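You operate a simulated robot arm through the tools that you are given. There is no shell and no other tool. Be economical: measure what you need, move in short steps, check, and stop when the job is done.

Carry out the task below with a simulated robot arm. There is one attempt and no reset: what you move stays moved.

TASK
Press the bush into the blue roller.
Fine: then lay the roller in the grey tray; leave the press slide drawn out.
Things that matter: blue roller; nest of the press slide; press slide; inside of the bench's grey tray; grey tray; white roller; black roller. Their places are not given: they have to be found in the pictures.

It is judged by the outcome, as a careful person would: the job done as asked, and still so three seconds after it is handed in. It fails if anything else is knocked over, pushed out of place, dropped, spilled or broken.

THE ROBOT
A 7-joint arm with a two-finger parallel gripper, fixed in place. Base frame: the origin is at the foot of the arm, x ahead of it, y to its left, z up; the work surface is at about z = 800. Lengths are in mm, angles in rad, forces in N, time in s.
With the tool pointing down near the work surface it reaches from about 300 to 700 mm from the base axis. Its first joint turns from -1.152 to 1.152 rad. Payload 1.57 kg.
Tool frame: the origin (TCP) lies between the finger pads and is the grasp point; the fingertips stand 30 mm ahead of it; z points along the fingers, y is the line along which they close. The gripper opens to 110 mm. The fingers are 24 mm wide and 12 mm thick; the gripper's body (48 by 112 mm) begins 78 mm behind the TCP.
Orientation is that of the tool frame in the base frame, as [roll, pitch, yaw] about the fixed x, y, z axes, in that order (R = Rz(yaw) Ry(pitch) Rx(roll)). With the fingers straight down and closing along the base's y, the tool's x points along the base's -x, its y along +y and its z along -z.

THE INTERFACE
- The arm moves only by the tool step_arm. Its argument "targets" is text: rows parted by semicolons, each of 7 numbers parted by spaces: the shift along the base's x, y, z in mm, then the turn, a rotation vector about the base's x, y, z in rad, then the finger opening in mm, from 0 to 110. In form: dx dy dz ax ay az hand; .... A call has 1 to 10 rows; each row shifts and turns the commanded pose from where the row before left it. A row lasts 0.2 s, in which the tool goes at most 50 mm and 0.15 rad; a call with a longer step from one row to the next is refused whole, and so is a gripper value outside its range. A pose out of reach is approached as far as the arm can. The call stops where the force on the tool passes 70 N (or 10 N more than at its start, if that is more) or the arm is blocked; 0.2 s more then pass. The fingers move at their own pace (about 108 mm/s each) and stop on an object; they squeeze with about 30 N. The grip force told is the motor's: it shows also when the fingers shut on nothing. Time passes only in rows, and 0.2 s behind the last, so rows that do not move let the fingers close. It gives the time, the measured TCP pose, the force on the tool (base axes), the opening and the grip force at its end, in the units of the frame above (readings bear some noise).
- Cameras (640 x 400 px; columns grow to the right, rows downward): "scene" is fixed at [167.4, -393, 1403.8]; the picture's right is [0.75, -0.66, 0.00], its down [-0.39, -0.44, -0.81] and it looks along [0.54, 0.61, -0.59] (base axes); focal length 314 px, centre (320, 200). "wrist" rides on the gripper at [-36, 0, -80] in the tool frame; the picture's right is [0.00, -1.00, 0.00], its down [0.97, 0.00, -0.24] and it looks along [0.24, 0.00, 0.97] (tool axes); focal length 218 px, centre (320, 200).
- snapshot(camera): a new picture of that camera. No time passes.
- pixel_to_xyz(camera, pixels): for up to 12 pixels [column, row] of the newest picture of that camera ("zoom" is the newest enlarged one), the place [x, y, z] in the base frame of the surface seen there, good to about 2 mm. No time passes.
- inspect(camera, box): a new picture of the part [left, top, right, bottom] of that camera's present view, enlarged. No time passes.
- finish_job(): hands the job in; it is judged then, once.

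Work in short steps. Measure before you move; look again where a grasp or a placing could have gone wrong, and mend it. You have 80 turns and 38 pictures in all, the two below and enlarged ones among them. Open the gripper and draw the arm clear of the work before you hand the job in, unless the task says otherwise; then end with one line.

The tools are called after "Emit:" as a command line: name --argument value ..., lists and objects as JSON in quotes. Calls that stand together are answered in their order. step_arm: Moves the arm, as the interface text tells. Its arguments: {"type":"object","properties":{"targets":{"type":"string"}},"required":["targets"]} The other tools are called the same way: snapshot (camera) takes a picture; pixel_to_xyz (camera, pixels) gives the place of the surface under pixels of a picture; inspect (camera, box) takes an enlarged picture of a part of a camera's view; finish_job () hands the job in.

At the start:

```text
time_s: 0.0
position: [364.8, -99.3, 1222.7]
tcp_rot: [3.141, -0.001, 3.141]
contact_force: [-0.2, 0.2, 0.0]
gripper_width: 110.0
finger_force: 0.1
```

scene: 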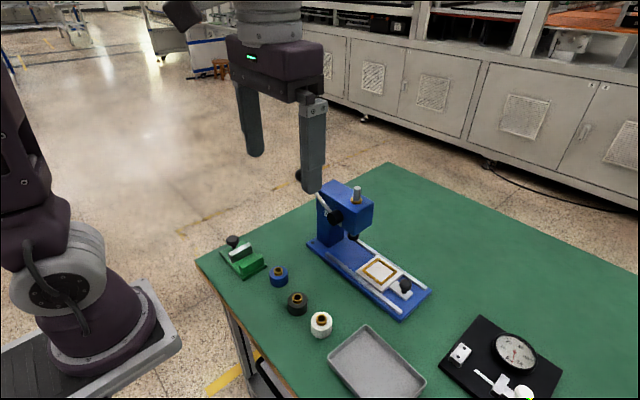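
wrist: 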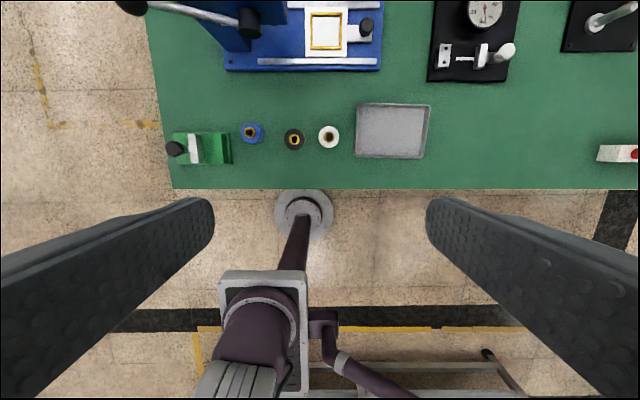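

I see the blue press, three rollers (blue ~279,276; black ~297,303; white ~321,324) and the tray in the scene view. I enlarge the press and rollers for detail.

Emit:
inspect --camera "scene" --box '[290, 170, 450, 330]'

Emit:
inspect --camera "scene" --box '[210, 220, 370, 350]'

Emit:
pixel_to_xyz --camera "scene" --pixels '[[279, 270], [297, 298], [321, 318], [379, 271], [405, 284], [357, 190], [353, 237], [335, 216], [321, 198], [346, 185], [376, 370], [300, 250]]'

```text
2.50 times, centred on (370, 250) of scene
```

zoom: 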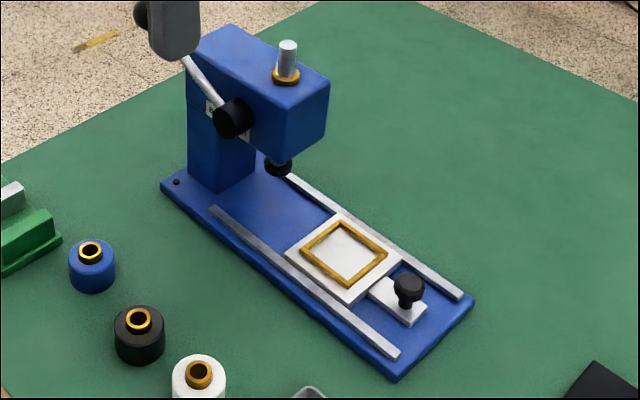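

```text
3.08 times, centred on (290, 285) of scene
```

zoom: 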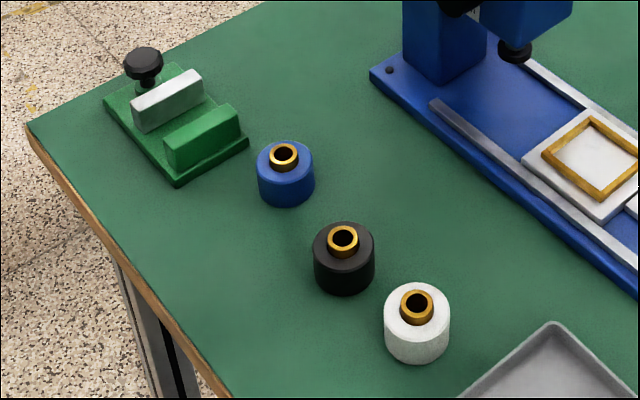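

```text
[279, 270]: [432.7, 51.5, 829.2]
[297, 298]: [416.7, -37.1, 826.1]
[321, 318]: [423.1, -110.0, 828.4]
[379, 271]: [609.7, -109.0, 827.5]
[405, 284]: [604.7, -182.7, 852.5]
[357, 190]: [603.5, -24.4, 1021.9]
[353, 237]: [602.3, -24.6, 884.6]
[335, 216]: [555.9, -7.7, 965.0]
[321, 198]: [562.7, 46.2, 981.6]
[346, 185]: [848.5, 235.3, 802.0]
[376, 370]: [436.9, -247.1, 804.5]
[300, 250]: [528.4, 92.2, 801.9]
```

I measure the lever ball, rollers, fixture and tray in the wrist picture.

Emit:
pixel_to_xyz --camera "wrist" --pixels '[[132, 4], [190, 10], [248, 20], [251, 124], [251, 142], [241, 134], [263, 134], [232, 148], [360, 106], [427, 108], [357, 155], [422, 156]]'

Emit:
inspect --camera "wrist" --box '[160, 80, 440, 200]'

```text
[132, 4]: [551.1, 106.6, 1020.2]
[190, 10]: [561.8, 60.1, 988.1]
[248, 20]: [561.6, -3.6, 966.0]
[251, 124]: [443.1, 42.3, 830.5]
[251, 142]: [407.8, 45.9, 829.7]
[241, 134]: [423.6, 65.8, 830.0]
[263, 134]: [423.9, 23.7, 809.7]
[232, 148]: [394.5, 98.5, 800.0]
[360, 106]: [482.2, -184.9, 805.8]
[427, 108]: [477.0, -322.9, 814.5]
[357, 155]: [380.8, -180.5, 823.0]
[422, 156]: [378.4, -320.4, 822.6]
```

```text
2.29 times, centred on (300, 140) of wrist
```

zoom: 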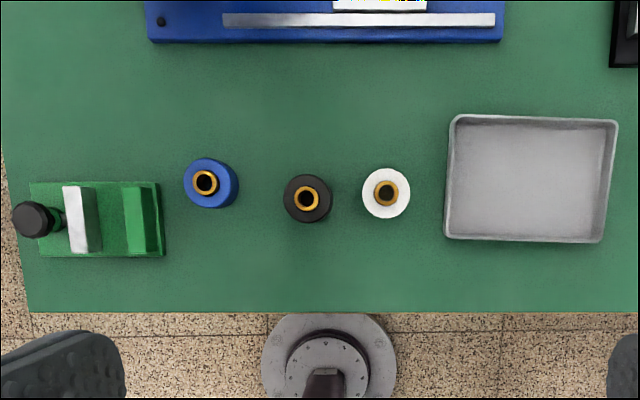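

The lever ball is at about (556,106,1020), and the blue roller at about (425,46) with its top at 830. I move over the blue roller at z≈1000 and look.

Emit:
step_arm --targets "10 24 -37 0 0 0 70;10 24 -37 0 0 0 70;10 24 -37 0 0 0 70;10 24 -37 0 0 0 70;10 24 -37 0 0 0 70;10 24 -37 0 0 0 70;0 0 0 0 0 0 70"

Emit:
snapshot --camera "wrist"

Emit:
snapshot --camera "scene"

```text
time_s: 1.6
position: [423.4, 44.6, 1001.7]
tcp_rot: [-3.14, 0.001, -3.141]
contact_force: [0.0, -0.4, 0.0]
gripper_width: 70.2
finger_force: 0.1
```

```text
32 pictures are left
```

wrist: 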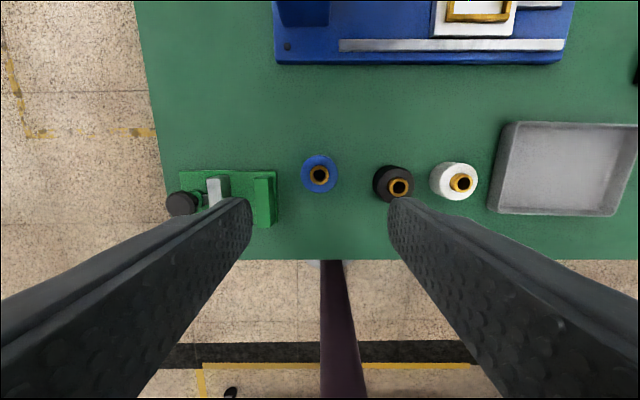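

```text
31 pictures are left
```

scene: 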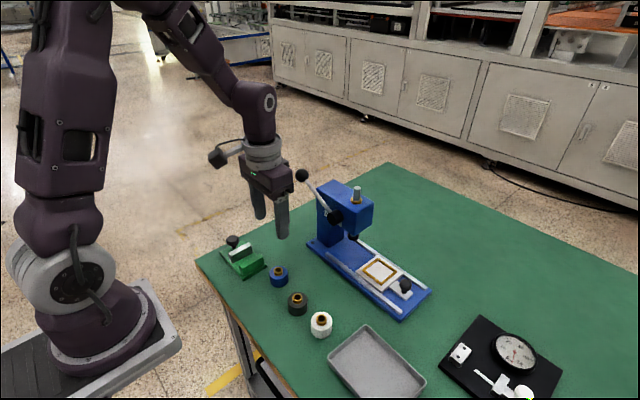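

Emit:
pixel_to_xyz --camera "wrist" --pixels '[[319, 158], [319, 188], [305, 174], [333, 174], [319, 165], [311, 176], [327, 176], [276, 190], [374, 180], [320, 195]]'

Emit:
pixel_to_xyz --camera "scene" --pixels '[[302, 175], [320, 195], [333, 216]]'

Emit:
inspect --camera "wrist" --box '[270, 130, 370, 210]'

```text
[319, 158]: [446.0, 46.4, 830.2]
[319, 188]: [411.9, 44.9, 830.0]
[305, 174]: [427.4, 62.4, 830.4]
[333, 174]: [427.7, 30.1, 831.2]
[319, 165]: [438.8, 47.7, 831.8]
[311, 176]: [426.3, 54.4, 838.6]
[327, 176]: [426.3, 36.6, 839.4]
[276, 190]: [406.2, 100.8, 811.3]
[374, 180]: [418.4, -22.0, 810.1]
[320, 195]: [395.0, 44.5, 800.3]
```

```text
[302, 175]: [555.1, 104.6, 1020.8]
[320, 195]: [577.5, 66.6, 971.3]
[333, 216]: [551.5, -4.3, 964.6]
```

```text
5.00 times, centred on (320, 170) of wrist
```

zoom: 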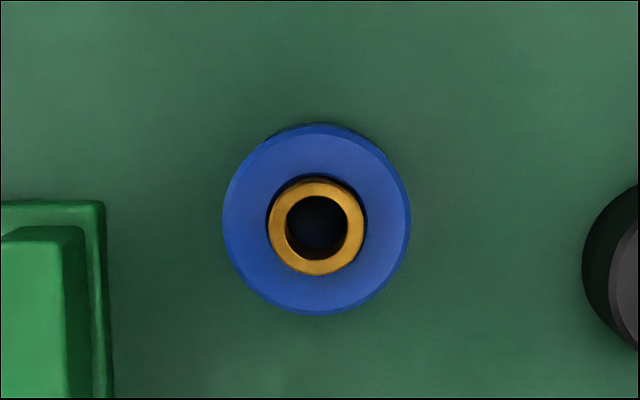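

Roller centre is about (428,46), radius 21. Before grasping I measure the nest frame to choose the grip height.

Emit:
inspect --camera "scene" --box '[340, 240, 440, 320]'

```text
5.00 times, centred on (390, 280) of scene
```

zoom: 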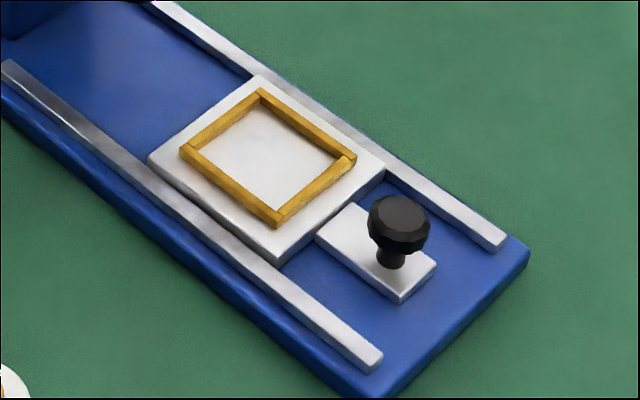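

Emit:
pixel_to_xyz --camera "zoom" --pixels '[[260, 92], [183, 152], [353, 156], [278, 220], [270, 160], [225, 185], [310, 125], [320, 190], [220, 120], [400, 205], [400, 290], [163, 160]]'

```text
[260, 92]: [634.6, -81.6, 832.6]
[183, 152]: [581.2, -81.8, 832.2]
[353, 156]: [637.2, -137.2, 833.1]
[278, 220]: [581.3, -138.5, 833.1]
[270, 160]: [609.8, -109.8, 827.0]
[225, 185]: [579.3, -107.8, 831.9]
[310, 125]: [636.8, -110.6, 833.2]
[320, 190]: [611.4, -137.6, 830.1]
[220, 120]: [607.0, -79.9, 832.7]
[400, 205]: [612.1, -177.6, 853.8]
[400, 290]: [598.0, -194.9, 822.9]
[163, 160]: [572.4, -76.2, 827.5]
```

Nest floor is z 827, frame top 833, centre (609,-110), inner about 48 mm. I descend to TCP z 842 (tips 12 mm above the roller base) and close.

Emit:
step_arm --targets "4.6 1.4 -40 0 0 0 62;0 0 -40 0 0 0 62;0 0 -40 0 0 0 62;0 0 -30 0 0 0 62;0 0 -10 0 0 0 62;0 0 0 0 0 0 62;0 0 0 0 0 0 30;0 0 0 0 0 0 30;0 0 0 0 0 0 30"

Emit:
inspect --camera "scene" --box '[230, 230, 330, 310]'

```text
time_s: 3.6
position: [429.5, 46.5, 841.0]
tcp_rot: [3.141, 0.0, 3.141]
contact_force: [0.5, 1.0, -0.3]
gripper_width: 42.7
finger_force: 30.0
```

```text
5.00 times, centred on (280, 270) of scene
```

zoom: 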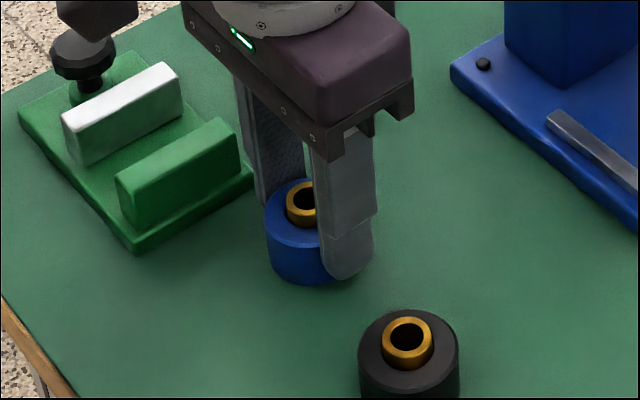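

Roller gripped (42.7 mm). I lift, and measure the press head's front face for clearance.

Emit:
step_arm --targets "0 0 10 0 0 0 30;0 0 30 0 0 0 30;0 0 35 0 0 0 30;0 0 35 0 0 0 30;0 0 0 0 0 0 30"

Emit:
inspect --camera "scene" --box '[290, 165, 390, 245]'

Emit:
pixel_to_xyz --camera "zoom" --pixels '[[410, 190], [405, 260], [340, 270], [335, 230], [390, 195], [315, 350], [315, 375], [335, 145], [335, 112], [225, 260], [165, 140], [270, 110]]'

```text
time_s: 4.8
position: [429.9, 47.5, 952.3]
tcp_rot: [3.14, 0.0, 3.141]
contact_force: [0.7, -0.6, -0.3]
gripper_width: 42.8
finger_force: 29.6
```

```text
5.00 times, centred on (340, 205) of scene
```

zoom: 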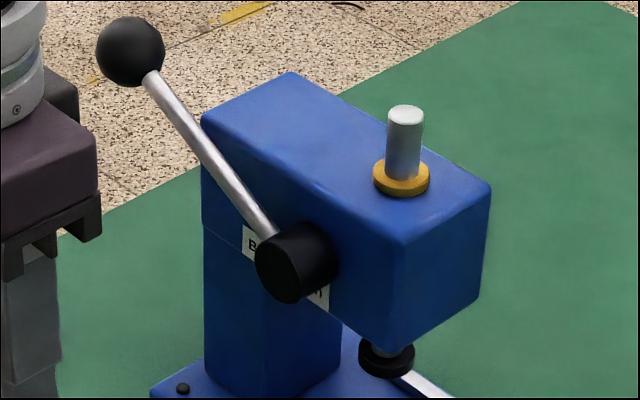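

```text
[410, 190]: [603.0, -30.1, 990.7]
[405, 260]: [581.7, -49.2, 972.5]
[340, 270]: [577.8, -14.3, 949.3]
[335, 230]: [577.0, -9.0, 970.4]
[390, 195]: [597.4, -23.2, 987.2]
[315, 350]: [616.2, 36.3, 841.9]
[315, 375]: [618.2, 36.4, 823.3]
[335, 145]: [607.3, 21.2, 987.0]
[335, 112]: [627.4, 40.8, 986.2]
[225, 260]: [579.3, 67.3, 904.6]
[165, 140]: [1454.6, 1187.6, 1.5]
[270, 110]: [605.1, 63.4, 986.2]
```

Head front face is at y≈-50 up to z 987, so I turn the tool −90° about z (fingers closing along x, camera away from the press) while moving to y=-110.

Emit:
step_arm --targets "0 -15.7 0 0 0 -0.15 30;0 -15.7 0 0 0 -0.15 30;0 -15.7 0 0 0 -0.15 30;0 -15.7 0 0 0 -0.15 30;0 -15.7 0 0 0 -0.15 30;0 -15.7 0 0 0 -0.15 30;0 -15.7 0 0 0 -0.15 30;0 -15.7 0 0 0 -0.15 30;0 -15.7 0 0 0 -0.15 30;0 -15.7 0 0 0 -0.15 30"

Emit:
step_arm --targets "30 0 0 0 0 -0.07 30;30 0 0 0 0 0 30;30 0 0 0 0 0 30;30 0 0 0 0 0 30;30 0 0 0 0 0 30;29 0 0 0 0 0 30;0 0 0 0 0 0 30"

Emit:
snapshot --camera "scene"

Emit:
snapshot --camera "wrist"

```text
time_s: 7.0
position: [428.8, -110.2, 950.7]
tcp_rot: [3.141, 0.001, 1.637]
contact_force: [-0.1, 0.0, 0.0]
gripper_width: 42.7
finger_force: 30.1
```

```text
time_s: 8.6
position: [608.8, -111.3, 950.3]
tcp_rot: [-3.141, 0.0, 1.57]
contact_force: [-0.3, -0.4, -0.5]
gripper_width: 42.8
finger_force: 30.4
```

```text
26 pictures are left
```

scene: 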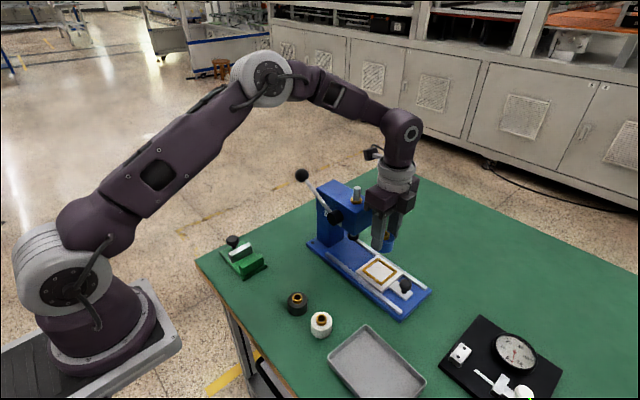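

```text
25 pictures are left
```

wrist: 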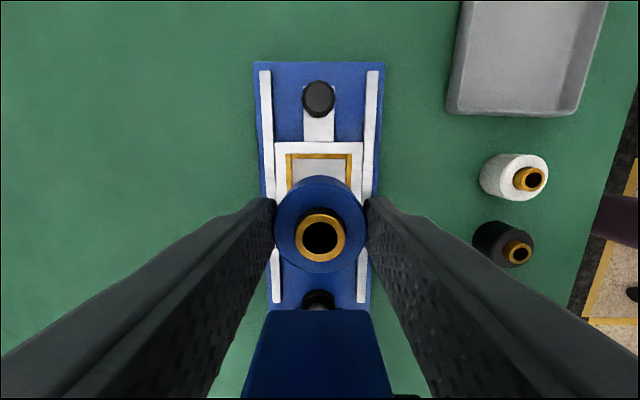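

Alignment looks symmetric (frame 287–352, roller centre ~320). I descend to just above the nest floor and then gently.

Emit:
step_arm --targets "0 1 -35 0 0 0 30;0 0 -30 0 0 0 30;0 0 -8 0 0 0 30;0 0 -4 0 0 0 30;0 0 -3 0 0 0 30;0 0 0 0 0 0 30"

Emit:
inspect --camera "scene" --box '[340, 220, 440, 300]'

```text
time_s: 10.0
position: [608.1, -109.5, 872.0]
tcp_rot: [-3.14, 0.0, 1.571]
contact_force: [0.7, 0.2, -1.4]
gripper_width: 42.5
finger_force: 29.7
```

```text
5.00 times, centred on (390, 260) of scene
```

zoom: 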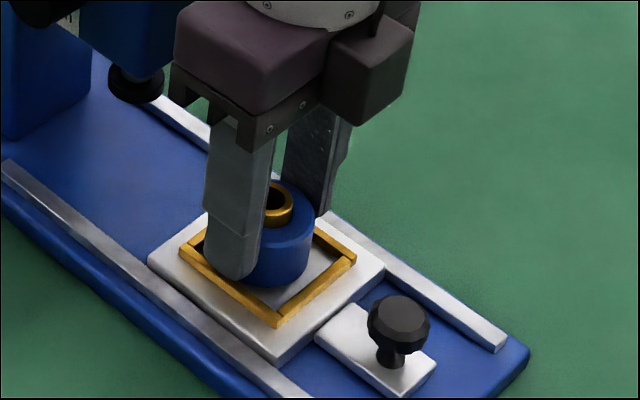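

It sits within the frame, a few mm above the floor. I lower in small steps until contact.

Emit:
step_arm --targets "0 0 -1.5 0 0 0 30;0 0 -1 0 0 0 30;0 0 -1 0 0 0 30;0 0 -0.5 0 0 0 30;0 0 0 0 0 0 30"

```text
time_s: 11.2
position: [609.1, -108.6, 866.0]
tcp_rot: [3.14, -0.001, 1.573]
contact_force: [2.7, 0.0, 8.1]
gripper_width: 42.4
finger_force: 30.0
```

Contact at about 8 N: it is seated. I open to 60 mm, rise straight up, and inspect.

Emit:
step_arm --targets "0 0 1 0 0 0 60;0 0 0 0 0 0 60;0 0 20 0 0 0 60;0 0 35 0 0 0 60;0 0 40 0 0 0 60;0 -20 20 0 0 0 60;0 -40 0 0 0 0 60;0 0 0 0 0 0 60"

Emit:
inspect --camera "scene" --box '[340, 220, 440, 300]'

Emit:
pixel_to_xyz --camera "zoom" --pixels '[[268, 190], [310, 240], [220, 240], [400, 305], [375, 310], [425, 310], [390, 360], [140, 75], [140, 98], [265, 250]]'

```text
time_s: 13.0
position: [607.3, -169.4, 983.0]
tcp_rot: [3.14, 0.002, 1.572]
contact_force: [-0.9, -0.3, 0.8]
gripper_width: 59.9
finger_force: 0.1
```

```text
5.00 times, centred on (390, 260) of scene
```

zoom: 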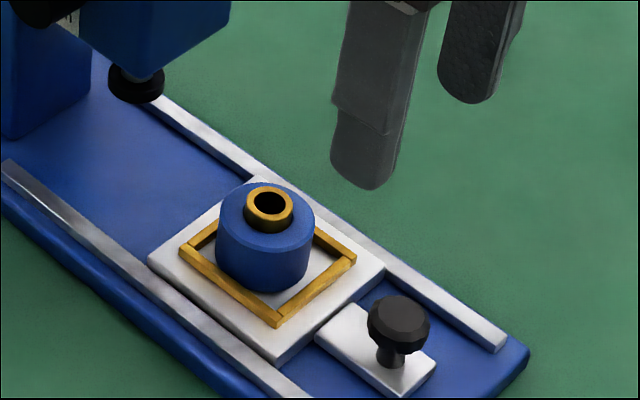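

```text
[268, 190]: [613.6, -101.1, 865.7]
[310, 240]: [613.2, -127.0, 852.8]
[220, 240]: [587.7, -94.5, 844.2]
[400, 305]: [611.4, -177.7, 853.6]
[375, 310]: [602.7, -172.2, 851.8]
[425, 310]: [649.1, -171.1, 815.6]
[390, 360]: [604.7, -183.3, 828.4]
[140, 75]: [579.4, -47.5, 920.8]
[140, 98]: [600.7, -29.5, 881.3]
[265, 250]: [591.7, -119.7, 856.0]
```

Roller sits inside the frame. The knob is at about (609,-180), head z≈840–854; I descend with fingers straddling it (tips at ~832) and grip.

Emit:
step_arm --targets "1.7 -10.6 -35 0 0 0 46;0 0 -40 0 0 0 46;0 0 -32 0 0 0 46;0 0 -10 0 0 0 46;0 0 -4 0 0 0 46;0 0 0 0 0 0 46;0 0 0 0 0 0 5;0 0 0 0 0 0 5;0 0 0 0 0 0 5"

Emit:
inspect --camera "scene" --box '[340, 220, 440, 300]'

```text
time_s: 15.0
position: [609.6, -181.6, 862.5]
tcp_rot: [-3.141, 0.0, 1.573]
contact_force: [-1.7, -0.9, -2.0]
gripper_width: 25.5
finger_force: 36.9
```

```text
5.00 times, centred on (390, 260) of scene
```

zoom: 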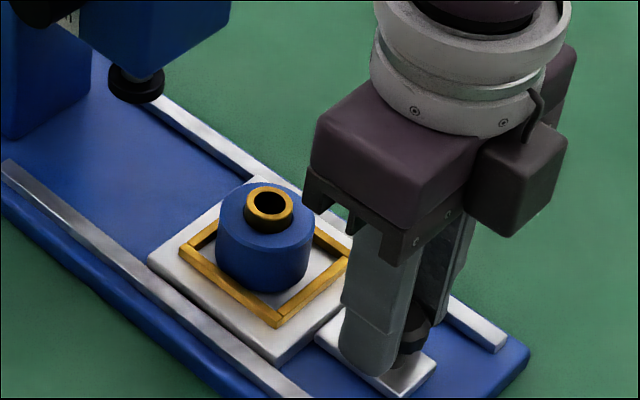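

Knob gripped at 25.5 mm. I push the slide +y gently, 70 mm first.

Emit:
step_arm --targets "0 5 0 0 0 0 5;0 10 0 0 0 0 5;0 11 0 0 0 0 5;0 11 0 0 0 0 5;0 11 0 0 0 0 5;0 11 0 0 0 0 5;0 11 0 0 0 0 5;0 0 0 0 0 0 5"

Emit:
inspect --camera "scene" --box '[320, 190, 420, 270]'

```text
time_s: 16.8
position: [609.8, -109.0, 861.5]
tcp_rot: [3.141, 0.0, 1.573]
contact_force: [-0.5, 1.0, -7.9]
gripper_width: 25.6
finger_force: 37.5
```

```text
5.00 times, centred on (370, 230) of scene
```

zoom: 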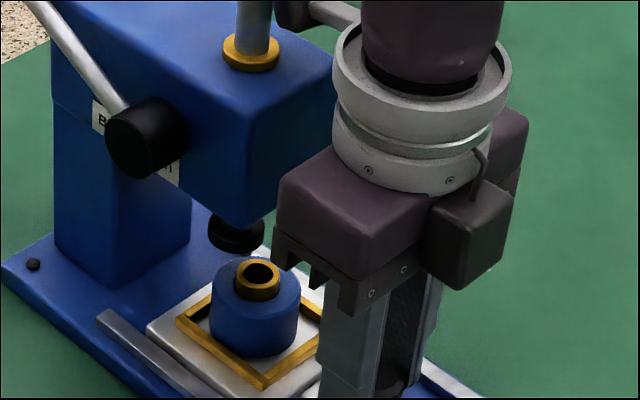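

Slide and roller travel together. I continue in 3 mm steps, watching for the end stop.

Emit:
step_arm --targets "0 3 0 0 0 0 5;0 3 0 0 0 0 5;0 3 0 0 0 0 5;0 2 0 0 0 0 5;0 0 0 0 0 0 5"

Emit:
inspect --camera "scene" --box '[320, 190, 420, 270]'

```text
time_s: 18.0
position: [610.7, -104.7, 861.5]
tcp_rot: [-3.142, 0.005, 1.56]
contact_force: [30.1, -54.0, -1.7]
gripper_width: 25.8
finger_force: 36.6
```

```text
5.00 times, centred on (370, 230) of scene
```

zoom: 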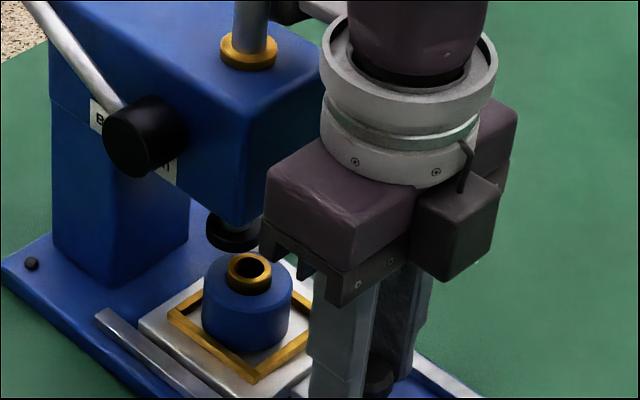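

Blocked at y=-104.7 with 54 N. I need to know whether this is the slide's stop or a collision, so I measure the roller, ram and gripper positions.

Emit:
pixel_to_xyz --camera "zoom" --pixels '[[248, 256], [232, 272], [268, 272], [248, 286], [215, 235], [255, 240], [233, 245], [233, 55], [268, 55], [265, 200], [325, 80], [285, 240]]'

Emit:
snapshot --camera "wrist"

Emit:
snapshot --camera "scene"

```text
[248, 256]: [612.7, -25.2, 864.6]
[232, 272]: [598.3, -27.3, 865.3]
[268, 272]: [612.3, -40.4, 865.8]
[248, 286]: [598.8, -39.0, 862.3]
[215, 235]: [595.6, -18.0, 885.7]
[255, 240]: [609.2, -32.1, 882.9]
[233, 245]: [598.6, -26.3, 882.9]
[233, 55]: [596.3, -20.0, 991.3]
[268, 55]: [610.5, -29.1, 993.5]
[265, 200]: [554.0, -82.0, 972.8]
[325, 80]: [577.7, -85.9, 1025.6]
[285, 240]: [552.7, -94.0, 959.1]
```

```text
19 pictures are left
```

wrist: 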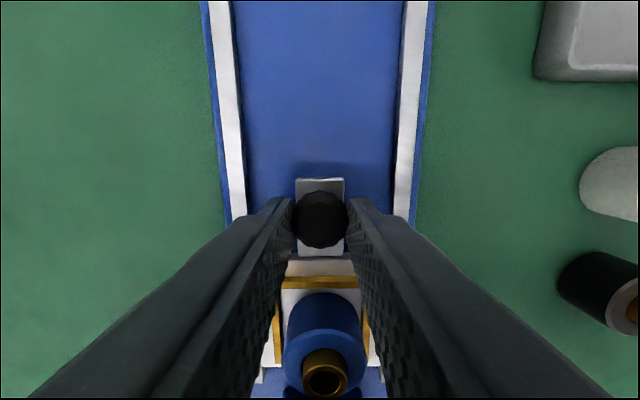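

```text
18 pictures are left
```

scene: 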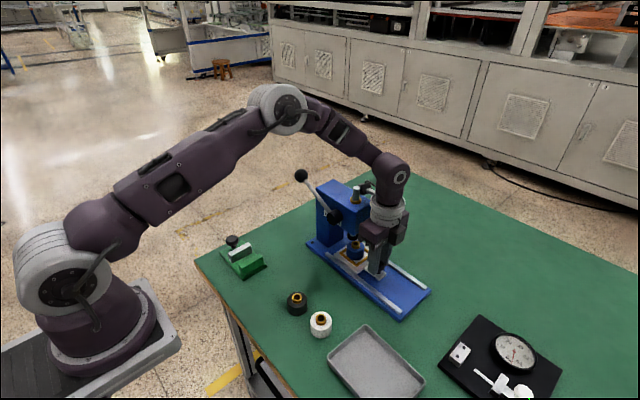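

The gadget on the tool's +y side (seen at ~(368,187)) meets the press's ram shaft; the roller (y≈-33) is about 10 mm short of the ram axis (y≈-23). I open, tilt the tool top toward −y about 0.22 rad, and regrip.

Emit:
step_arm --targets "0 -6 0 0 0 0 5;0 -5 0 0 0 0 5;0 0 0 0 0 0 46;0 0 1 0 0 0 46;0 0 1 0.11 0 0 46;0 0 0 0.11 0 0 46;0 0 0 0 0 0 46"

Emit:
snapshot --camera "wrist"

```text
time_s: 19.6
position: [609.5, -110.5, 865.5]
tcp_rot: [3.141, -0.223, 1.572]
contact_force: [-1.2, -0.5, 0.2]
gripper_width: 46.1
finger_force: 0.0
```

```text
17 pictures are left
```

wrist: 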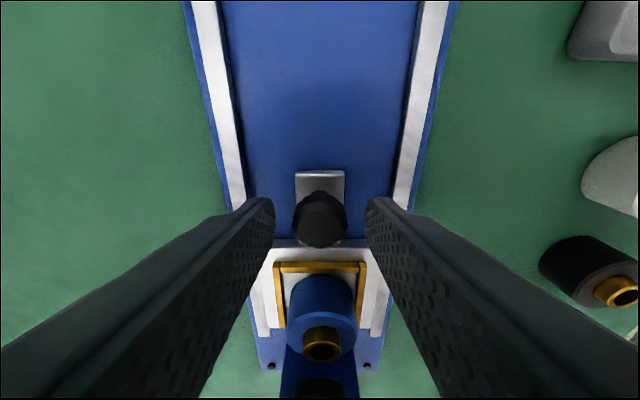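

Emit:
pixel_to_xyz --camera "wrist" --pixels '[[319, 215], [319, 242], [320, 346], [305, 346], [336, 346], [320, 267], [273, 270], [364, 270], [320, 380]]'

```text
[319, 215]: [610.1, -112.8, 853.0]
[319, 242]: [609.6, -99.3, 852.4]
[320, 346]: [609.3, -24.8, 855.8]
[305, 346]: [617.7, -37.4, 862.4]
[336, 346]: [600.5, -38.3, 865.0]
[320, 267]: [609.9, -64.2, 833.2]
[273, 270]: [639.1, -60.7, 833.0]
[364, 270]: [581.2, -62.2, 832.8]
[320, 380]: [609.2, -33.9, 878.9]
```

Knob is centred near y=-107, nest centre ≈ -36, ram axis ≈ -22. I close and push on in small steps.

Emit:
step_arm --targets "0 0 -2 0 0 0 46;0 0 0 0 0 0 5;0 0 0 0 0 0 5;0 3 0 0 0 0 5;0 3 0 0 0 0 5;0 3 0 0 0 0 5;0 3 0 0 0 0 5;0 2 0 0 0 0 5;0 0 0 0 0 0 5"

```text
time_s: 21.6
position: [609.8, -95.4, 863.2]
tcp_rot: [3.14, -0.221, 1.573]
contact_force: [-2.1, -1.3, 8.8]
gripper_width: 25.8
finger_force: 37.2
```

Moved freely 14 mm with no stop. I check before continuing.

Emit:
inspect --camera "scene" --box '[306, 190, 406, 250]'

Emit:
snapshot --camera "wrist"

Emit:
pixel_to_xyz --camera "wrist" --pixels '[[320, 267], [320, 275], [320, 283], [320, 290], [320, 330], [320, 345], [320, 360], [320, 380], [320, 392]]'

```text
6.40 times, centred on (356, 220) of scene
```

zoom: 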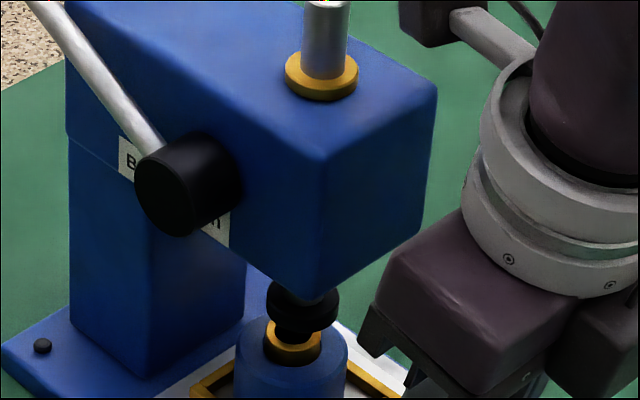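

```text
15 pictures are left
```

wrist: 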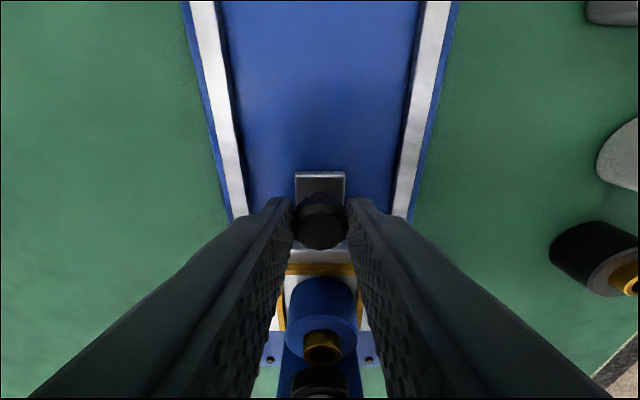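

```text
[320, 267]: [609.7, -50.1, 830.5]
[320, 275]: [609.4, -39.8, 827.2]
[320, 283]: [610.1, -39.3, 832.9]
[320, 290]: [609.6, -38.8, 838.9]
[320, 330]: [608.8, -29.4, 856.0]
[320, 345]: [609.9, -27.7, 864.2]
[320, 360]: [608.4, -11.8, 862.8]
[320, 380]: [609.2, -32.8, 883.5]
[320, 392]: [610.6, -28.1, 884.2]
```

Roller/bush centre ≈ y -20 and ram axis ≈ -20. I feel for an end stop with two 1 mm steps.

Emit:
step_arm --targets "0 1 0 0 0 0 5;0 1 0 0 0 0 5;0 0 0 0 0 0 5;0 0 0 0 0 0 5"

```text
time_s: 22.6
position: [609.6, -95.7, 862.8]
tcp_rot: [3.14, -0.217, 1.574]
contact_force: [-0.4, -18.4, 9.9]
gripper_width: 25.8
finger_force: 37.2
```

It met the slide's end stop (−18 N, no motion). I release the knob and withdraw along the tilted axis to z≈1140.

Emit:
step_arm --targets "0 -1.5 0 0 0 0 5;0 0 0 0 0 0 48;0 0 0 0 0 0 48;0 -9 40 0 0 0 60;0 -9 40 0 0 0 60;0 -9 40 0 0 0 60;0 -9 40 0 0 0 60;0 -9 40 0 0 0 60;0 -9 40 0 0 0 60;0 -9 40 0 0 0 60"

Emit:
step_arm --targets "0 0 0 -0.11 0 0 60;0 0 0 -0.11 0 0 60;-10 40 0 0 0 0 60;-10 40 0 0 0 0 60;-10 40 0 0 0 0 60;-10 40 0 0 0 0 60;-10 40 0 0 0 0 60;0 40 0 0 0 0 60;0 20 0 0 0 0 60;0 0 0 0 0 0 60"

Emit:
snapshot --camera "wrist"

Emit:
inspect --camera "scene" --box '[270, 160, 398, 240]'

```text
time_s: 24.8
position: [609.8, -151.3, 1112.2]
tcp_rot: [3.14, -0.22, 1.571]
contact_force: [0.1, -0.3, 0.3]
gripper_width: 60.0
finger_force: 0.0
out of reach, approached as far as the arm can: row 10
```

```text
time_s: 27.0
position: [559.4, 108.9, 1113.1]
tcp_rot: [3.141, 0.002, 1.573]
contact_force: [-0.7, 0.6, -0.6]
gripper_width: 59.8
finger_force: 0.0
```

```text
14 pictures are left
```

wrist: 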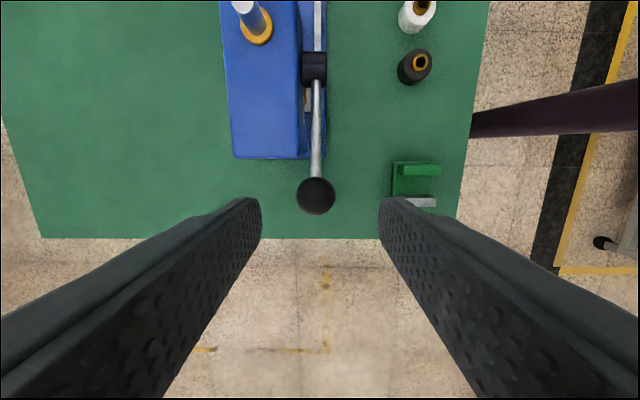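

```text
5.00 times, centred on (334, 200) of scene
```

zoom: 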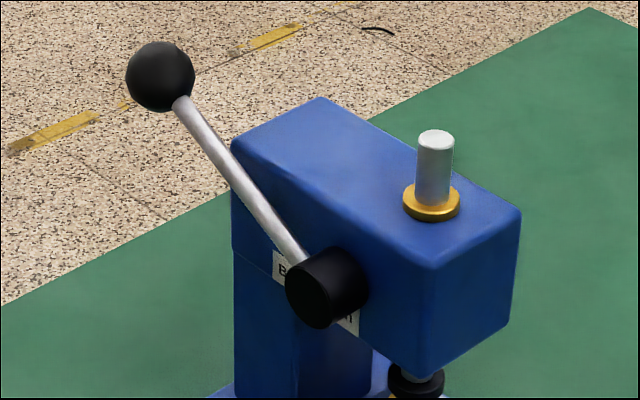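

I measure the ball in this wrist view.

Emit:
pixel_to_xyz --camera "wrist" --pixels '[[316, 195], [300, 195], [333, 195], [316, 180], [316, 211], [316, 150], [315, 65], [303, 155]]'

```text
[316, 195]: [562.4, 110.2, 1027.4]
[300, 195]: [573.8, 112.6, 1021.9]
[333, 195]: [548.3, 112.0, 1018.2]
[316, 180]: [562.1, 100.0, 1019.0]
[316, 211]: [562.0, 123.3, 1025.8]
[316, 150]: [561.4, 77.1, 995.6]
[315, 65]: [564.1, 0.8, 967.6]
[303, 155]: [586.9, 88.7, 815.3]
```

Ball centre ≈ (562,113,1013), r≈15, pivot ≈ (y -2, z 953). I descend with fingers either side and grip.

Emit:
step_arm --targets "3 4 -40 0 0 0 60;0 0 -40 0 0 0 60;0 0 -20 0 0 0 60;0 0 0 0 0 0 60;0 0 0 0 0 0 10;0 0 0 0 0 0 10;0 0 0 0 0 0 10"

Emit:
inspect --camera "scene" --box '[250, 130, 378, 240]'

```text
time_s: 28.6
position: [562.6, 112.5, 1011.2]
tcp_rot: [3.141, 0.0, 1.573]
contact_force: [9.1, 0.0, -7.3]
gripper_width: 32.8
finger_force: 40.5
```

```text
3.64 times, centred on (314, 185) of scene
```

zoom: 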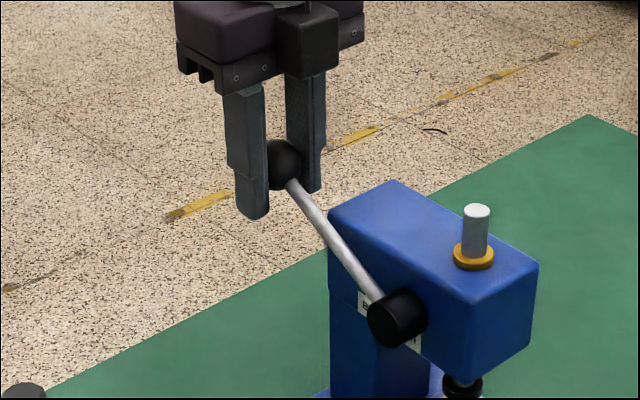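

Ball held (32.8 mm). I drive it down along the arc (radius 130 about the pivot), first to ~5°.

Emit:
step_arm --targets "0 3.6 -7.7 0 0 0 10;0 3.3 -7.8 0 0 0 10;0 2.6 -8.2 0 0 0 10;0 2.1 -8.2 0 0 0 10;0 1.5 -8.4 0 0 0 10;0 1.1 -8.4 0 0 0 10;0 0 0 0 0 0 10"

Emit:
inspect --camera "scene" --box '[270, 170, 398, 250]'

```text
time_s: 30.2
position: [563.3, 127.6, 964.5]
tcp_rot: [3.138, -0.001, 1.572]
contact_force: [23.4, 0.7, 8.9]
gripper_width: 32.9
finger_force: 41.3
```

```text
5.00 times, centred on (334, 210) of scene
```

zoom: 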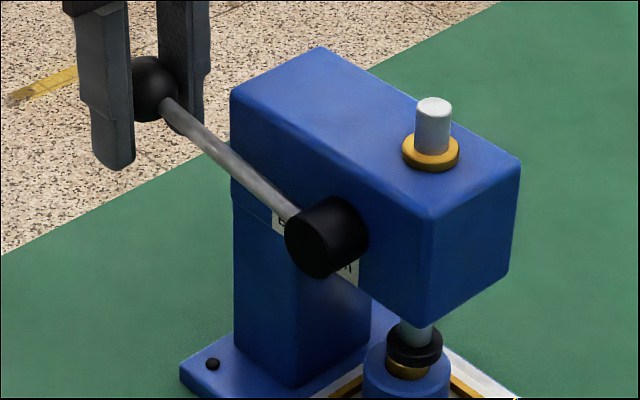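

Foot has come down centred onto the bush. I relieve the side load (+x 2 mm) and press on along the arc.

Emit:
step_arm --targets "2 0.4 -8.5 0 0 0 10;0 0 -8.5 0 0 0 10;0 -0.7 -8.4 0 0 0 10;0 -1.2 -8.4 0 0 0 10;0 -1.8 -8.3 0 0 0 10;0 -2.2 -8.2 0 0 0 10;0 0 0 0 0 0 10"

Emit:
inspect --camera "scene" --box '[270, 180, 398, 260]'

```text
time_s: 31.8
position: [564.1, 123.1, 912.5]
tcp_rot: [-3.14, 0.0, 1.574]
contact_force: [-3.2, 15.1, 5.8]
gripper_width: 32.9
finger_force: 41.4
```

```text
5.00 times, centred on (334, 220) of scene
```

zoom: 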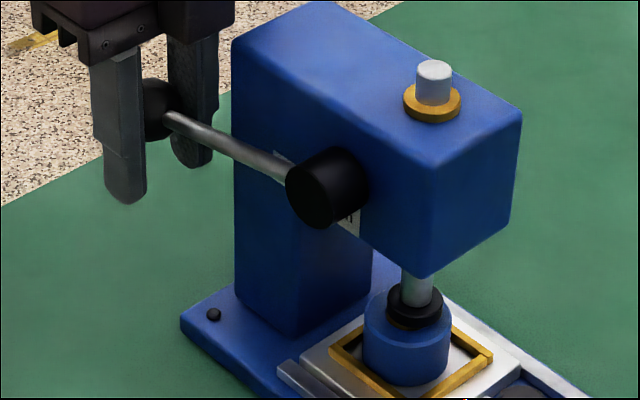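

The bush is nearly down. I continue in smaller arc steps to the stop.

Emit:
step_arm --targets "0 -1.4 -4 0 0 0 10;0 -1.5 -4 0 0 0 10;0 -1.6 -3.9 0 0 0 10;0 -1.7 -3.9 0 0 0 10;0 -1.9 -3.8 0 0 0 10;0 -2 -3.8 0 0 0 10;0 0 0 0 0 0 10"

Emit:
inspect --camera "scene" --box '[306, 210, 386, 260]'

```text
time_s: 32.8
position: [563.5, 117.9, 904.2]
tcp_rot: [3.139, -0.003, 1.58]
contact_force: [-15.3, 4.4, 20.9]
gripper_width: 33.0
finger_force: 40.6
stopped in row 4: the force on the tool passed its limit (the readings are from after the stop); the commanded pose is now the measured one
```

```text
8.00 times, centred on (346, 235) of scene
```

zoom: 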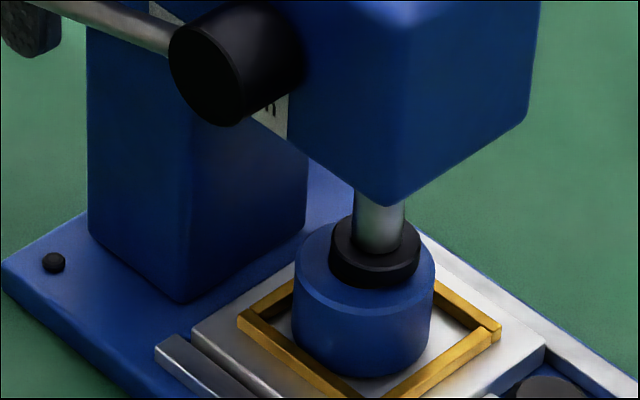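

The ram bottomed on the roller's face (force limit). I raise the lever back along the same arc to its start.

Emit:
step_arm --targets "0 2.9 8.1 0 0 0 10;0 2.8 8.1 0 0 0 10;0 3.1 16.8 0 0 0 10;0 1 16.9 0 0 0 10;0 -1.3 17 0 0 0 10;0 -3.4 16.6 0 0 0 10;0 -5.6 16.1 0 0 0 10;0 -4.4 9.2 0 0 0 10;0 0 0 0 0 0 10"

Emit:
inspect --camera "scene" --box '[290, 180, 418, 260]'

```text
time_s: 34.8
position: [564.2, 113.0, 1012.0]
tcp_rot: [3.139, -0.002, 1.579]
contact_force: [-27.1, 6.4, -5.0]
gripper_width: 34.2
finger_force: 13.7
```

```text
5.00 times, centred on (354, 220) of scene
```

zoom: 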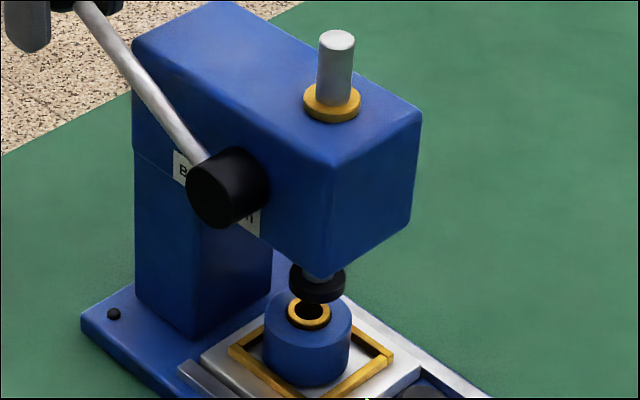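

The ram is back up; I look closely at the bush.

Emit:
inspect --camera "scene" --box '[336, 228, 368, 260]'

Emit:
pixel_to_xyz --camera "zoom" --pixels '[[320, 200], [300, 170], [270, 130], [380, 180], [320, 240], [300, 200], [340, 200], [250, 180]]'

```text
12.50 times, centred on (352, 244) of scene
```

zoom: 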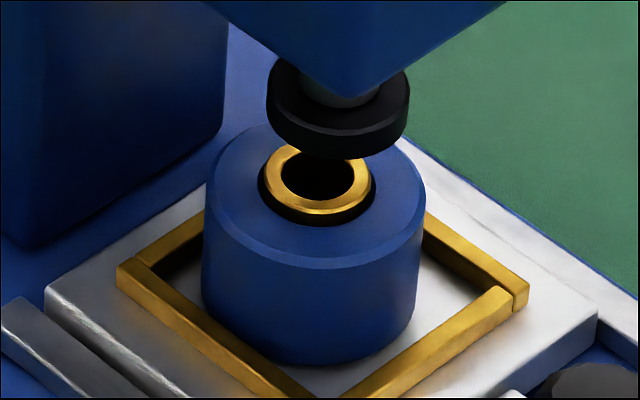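

```text
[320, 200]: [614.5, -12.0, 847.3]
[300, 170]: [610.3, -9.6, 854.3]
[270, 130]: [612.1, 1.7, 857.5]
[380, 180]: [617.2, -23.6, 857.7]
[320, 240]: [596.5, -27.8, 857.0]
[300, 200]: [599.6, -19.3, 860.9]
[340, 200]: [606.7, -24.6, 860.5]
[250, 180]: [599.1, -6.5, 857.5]
```

The bush still stands ~3 mm proud (861 vs 857). I release the ball, close the fingers and will press down on the ball from above for a more positive push.

Emit:
step_arm --targets "0 0 0 0 0 0 60;0 0 0 0 0 0 60;-1 0 30 0 0 0 60;0 0 30 0 0 0 30;0 0 0 0 0 0 0;0 0 0 0 0 0 0;0 0 0 0 0 0 0"

Emit:
snapshot --camera "scene"

Emit:
pixel_to_xyz --camera "scene" --pixels '[[302, 175], [301, 171], [302, 179]]'

```text
time_s: 36.4
position: [563.4, 112.0, 1070.6]
tcp_rot: [3.139, -0.001, 1.578]
contact_force: [-0.1, 0.1, -0.1]
gripper_width: 0.0
finger_force: 21.5
```

```text
6 pictures are left
```

scene: 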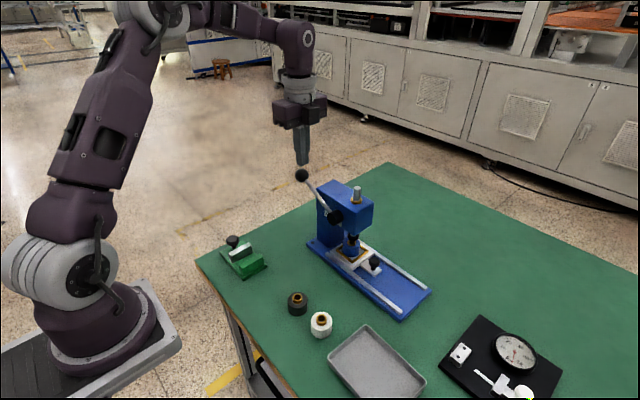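

```text
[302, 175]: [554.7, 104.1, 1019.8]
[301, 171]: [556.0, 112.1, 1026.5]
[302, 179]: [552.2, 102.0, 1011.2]
```

The lever is at its start, tip just above the ball. I push down on it following its arc.

Emit:
step_arm --targets "0 1 -9 0 0 0 0;0 3.5 -9 0 0 0 0;0 3.4 -8.7 0 0 0 0;0 2.4 -8.2 0 0 0 0;0 2.3 -8.2 0 0 0 0;0 1.3 -8.4 0 0 0 0;0 1.3 -8.4 0 0 0 0;0 0.2 -8.5 0 0 0 0;0 0.2 -8.5 0 0 0 0;0 -1 -8.4 0 0 0 0"

Emit:
step_arm --targets "0 -1 -5 0 0 0 0;0 -1 -5 0 0 0 0;0 -1 -4 0 0 0 0;0 -1.2 -4 0 0 0 0;0 -1.2 -4 0 0 0 0;0 -1.3 -4 0 0 0 0;0 -1 -3 0 0 0 0;0 -1 -2 0 0 0 0;0 -1 -2 0 0 0 0;0 -1 -2 0 0 0 0"

```text
time_s: 38.6
position: [563.5, 127.7, 984.8]
tcp_rot: [3.138, -0.001, 1.58]
contact_force: [-0.2, 0.5, 2.7]
gripper_width: 0.0
finger_force: 20.7
```

```text
time_s: 40.8
position: [563.5, 116.6, 950.4]
tcp_rot: [3.14, -0.002, 1.58]
contact_force: [-0.4, 2.0, 3.4]
gripper_width: 0.1
finger_force: 20.7
```

Ball is at the previous depth with little force. I continue down in small steps to press the last millimetres.

Emit:
step_arm --targets "0 -0.8 -2 0 0 0 0;0 -0.8 -2 0 0 0 0;0 -0.8 -2 0 0 0 0;0 -0.8 -2 0 0 0 0;0 -0.9 -2 0 0 0 0;0 -0.9 -2 0 0 0 0;0 -0.9 -2 0 0 0 0;0 -1 -2 0 0 0 0;0 -1 -2 0 0 0 0;0 0 0 0 0 0 0"

```text
time_s: 43.0
position: [563.6, 108.5, 932.6]
tcp_rot: [3.137, -0.001, 1.582]
contact_force: [0.8, 1.5, 4.1]
gripper_width: 0.1
finger_force: 21.4
```

Still low force (4 N); I keep following the arc.

Emit:
step_arm --targets "0 -1.2 -2 0 0 0 0;0 -1.2 -2 0 0 0 0;0 -1.3 -2 0 0 0 0;0 -1.3 -2 0 0 0 0;0 -1.4 -2 0 0 0 0;0 -1.4 -2 0 0 0 0;0 0 0 0 0 0 0"

Emit:
pixel_to_xyz --camera "scene" --pixels '[[302, 175]]'

Emit:
inspect --camera "scene" --box '[280, 190, 380, 255]'

```text
time_s: 44.2
position: [563.2, 106.3, 926.5]
tcp_rot: [3.132, -0.007, 1.582]
contact_force: [-13.2, 2.7, 31.8]
gripper_width: 0.0
finger_force: 21.5
stopped in row 6: the force on the tool passed its limit (the readings are from after the stop); the commanded pose is now the measured one
```

```text
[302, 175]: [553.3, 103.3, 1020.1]
```

```text
6.15 times, centred on (330, 222) of scene
```

zoom: 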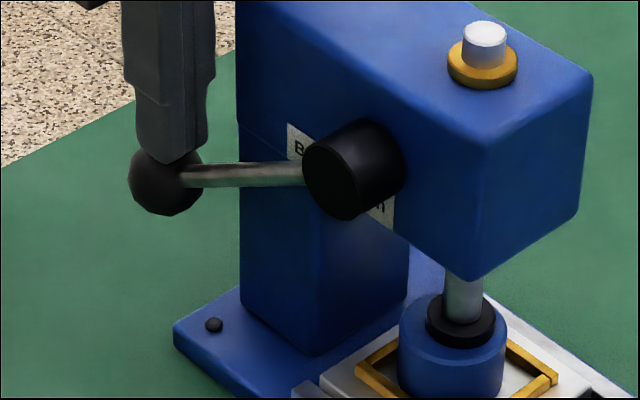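

Now bottomed hard with the lever lower (~-34°). I check the foot against the roller's top face.

Emit:
pixel_to_xyz --camera "zoom" --pixels '[[455, 344], [455, 348], [455, 352], [440, 345], [470, 347], [455, 362], [420, 330], [455, 335]]'

```text
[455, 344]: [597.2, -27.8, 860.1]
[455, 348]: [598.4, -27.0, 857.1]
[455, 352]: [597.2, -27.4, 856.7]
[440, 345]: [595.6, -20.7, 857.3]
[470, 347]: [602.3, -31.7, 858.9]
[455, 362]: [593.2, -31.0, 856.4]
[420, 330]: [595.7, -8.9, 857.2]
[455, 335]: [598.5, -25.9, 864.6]
```

Foot sits flush on the roller face at 857: the bush is fully in. I rise 20 mm, open, and descend around the ball to grip it and lift the lever.

Emit:
step_arm --targets "0 0 10 0 0 0 0;0 0 10 0 0 0 0;0 0 2 0 0 0 60;0 0 0 0 0 0 60;0 -0.5 -20 0 0 0 60;0 0 -24 0 0 0 60;0 0 -24 0 0 0 60;0 0 0 0 0 0 10;0 0 0 0 0 0 10;0 0 0 0 0 0 10"

```text
time_s: 45.7
position: [568.1, 105.0, 907.1]
tcp_rot: [3.119, -0.011, 1.583]
contact_force: [-9.1, 0.6, 26.1]
gripper_width: 59.7
finger_force: 0.1
stopped in row 7: the force on the tool passed its limit (the readings are from after the stop); the commanded pose is now the measured one
```

Unexpected contact at z≈907. I look from the wrist camera.

Emit:
snapshot --camera "wrist"

Emit:
pixel_to_xyz --camera "wrist" --pixels '[[320, 200], [320, 160], [320, 120], [270, 200], [320, 230], [300, 215]]'

```text
4 pictures are left
```

wrist: 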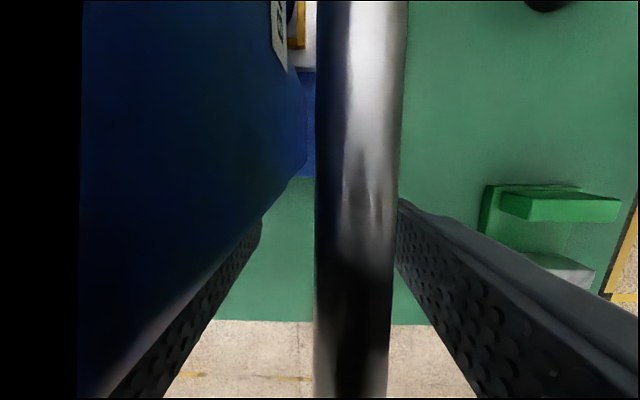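

```text
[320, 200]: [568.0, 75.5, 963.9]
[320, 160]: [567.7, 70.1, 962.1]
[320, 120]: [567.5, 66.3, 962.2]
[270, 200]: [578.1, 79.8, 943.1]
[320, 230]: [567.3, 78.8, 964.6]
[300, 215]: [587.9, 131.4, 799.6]
```

The lever springs back up by itself (rod at z 962 right beneath the palm). I simply rise straight up clear of it and check the lever and bush.

Emit:
step_arm --targets "-4 0 10 0 0 0 60;0 3 25 0 0 0 60;0 3 35 0 0 0 60;0 2 45 0 0 0 60;0 0 45 0 0 0 60;0 0 45 0 0 0 60;0 0 0 0 0 0 60"

Emit:
inspect --camera "scene" --box '[290, 165, 418, 250]'

Emit:
pixel_to_xyz --camera "zoom" --pixels '[[310, 365], [300, 385], [320, 385], [280, 375], [345, 375], [310, 395], [365, 375], [60, 50]]'

```text
time_s: 47.3
position: [563.5, 113.2, 1109.6]
tcp_rot: [3.122, -0.009, 1.583]
contact_force: [0.3, 0.3, 0.1]
gripper_width: 60.0
finger_force: 0.1
```

```text
4.71 times, centred on (354, 208) of scene
```

zoom: 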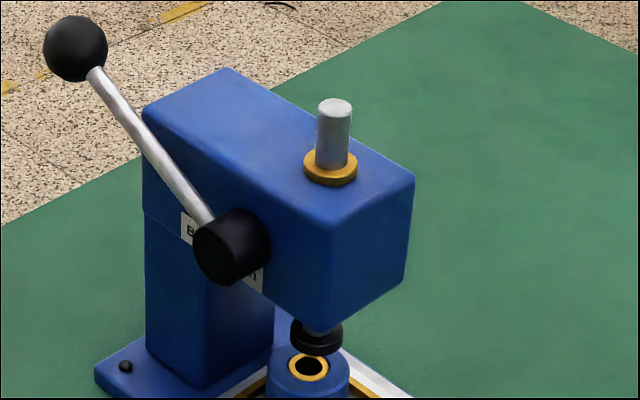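

```text
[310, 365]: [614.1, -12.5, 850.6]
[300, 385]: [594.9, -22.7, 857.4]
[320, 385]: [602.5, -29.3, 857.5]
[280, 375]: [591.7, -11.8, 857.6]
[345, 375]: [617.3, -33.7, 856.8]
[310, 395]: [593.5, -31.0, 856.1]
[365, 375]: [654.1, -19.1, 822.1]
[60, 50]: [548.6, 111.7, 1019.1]
```

Bush is flush (857) and the lever is up. I return above the slide knob, straightening the tool and tilting again as before.

Emit:
step_arm --targets "7.7 -44.1 0 0 0.019 -0.012 48;7.7 -44.1 0 0 0 0 48;7.7 -44.1 0 0 0 0 48;7.7 -44.1 0 0 0 0 48;7.7 -44.1 0 0 0 0 48;7.7 -44.1 0 0 0 0 48;0 0 0 0.105 0 0 48;0 0 0 0.105 0 0 48;0 0 0 0 0 0 48"

```text
time_s: 49.3
position: [609.6, -151.3, 1110.4]
tcp_rot: [-3.141, -0.22, 1.568]
contact_force: [0.2, -0.4, 0.7]
gripper_width: 48.0
finger_force: 0.0
```

I descend along the tilted axis to the knob and grip it.

Emit:
step_arm --targets "0 9 -40 0 0 0 48;0 9 -40 0 0 0 48;0 9 -40 0 0 0 48;0 9 -40 0 0 0 48;0 9 -40 0 0 0 48;0 8 -36 0 0 0 48;0 1.5 -11 0 0 0 48;0 0 0 0 0 0 48;0 0 0 0 0 0 5;0 0 0 0 0 0 5"

Emit:
step_arm --targets "0 0 0 0 0 0 5;0 -4 0 0 0 0 5;0 -8 0 0 0 0 5;0 0 0 0 0 0 5"

```text
time_s: 51.5
position: [609.9, -96.5, 862.3]
tcp_rot: [-3.141, -0.218, 1.57]
contact_force: [1.5, 1.0, -5.8]
gripper_width: 25.6
finger_force: 36.8
```

```text
time_s: 52.5
position: [610.3, -108.1, 863.1]
tcp_rot: [-3.141, -0.218, 1.569]
contact_force: [3.0, 0.0, -11.7]
gripper_width: 25.8
finger_force: 37.2
```

Knob held, slide moving. I draw it out the remaining ~77 mm.

Emit:
step_arm --targets "0 -10 0 0 0 0 5;0 -11 0 0 0 0 5;0 -11 0 0 0 0 5;0 -11 0 0 0 0 5;0 -11 0 0 0 0 5;0 -11 0 0 0 0 5;0 -7 0 0 0 0 5;0 -3 0 0 0 0 5;0 -1.5 0 0 0 0 5;0 0 0 0 0 0 5"

```text
time_s: 54.7
position: [610.6, -185.7, 863.7]
tcp_rot: [3.141, -0.217, 1.57]
contact_force: [-1.5, -1.9, 4.1]
gripper_width: 25.7
finger_force: 37.0
```

I feel for the outer stop with 1 mm steps.

Emit:
step_arm --targets "0 -1 0 0 0 0 5;0 -1 0 0 0 0 5;0 -1 0 0 0 0 5;0 0 0 0 0 0 5"

```text
time_s: 55.7
position: [610.1, -185.7, 863.4]
tcp_rot: [3.141, -0.222, 1.571]
contact_force: [-5.9, 13.6, 10.6]
gripper_width: 25.7
finger_force: 36.6
```

Outer stop reached (13.6 N). I unload, release the knob, rise, straighten, and go above the roller.

Emit:
step_arm --targets "0 2.5 0 0 0 0 5;0 0 0 0 0 0 48;0 0 0 0 0 0 48;0 -9 40 0 0 0 62;0 -9 40 0 0 0 62;0 -9 40 0 0 0 62;0 0 0 -0.11 0 0 62;0 0 0 -0.109 0 0 62;0 0 0 0 0 0 62"

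Emit:
snapshot --camera "wrist"

```text
time_s: 57.7
position: [610.5, -213.2, 982.7]
tcp_rot: [3.141, 0.002, 1.569]
contact_force: [-1.0, -0.1, 0.3]
gripper_width: 61.8
finger_force: 0.0
```

```text
2 pictures are left
```

wrist: 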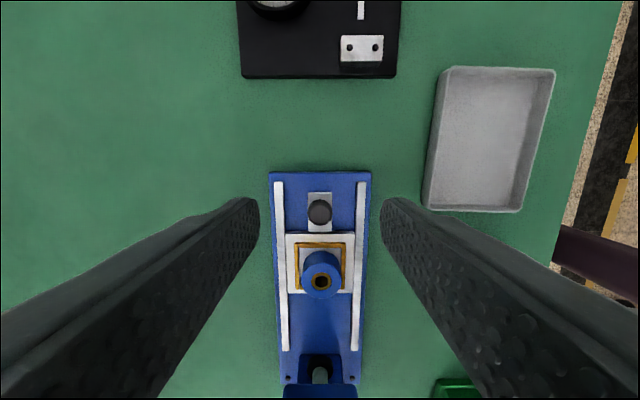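

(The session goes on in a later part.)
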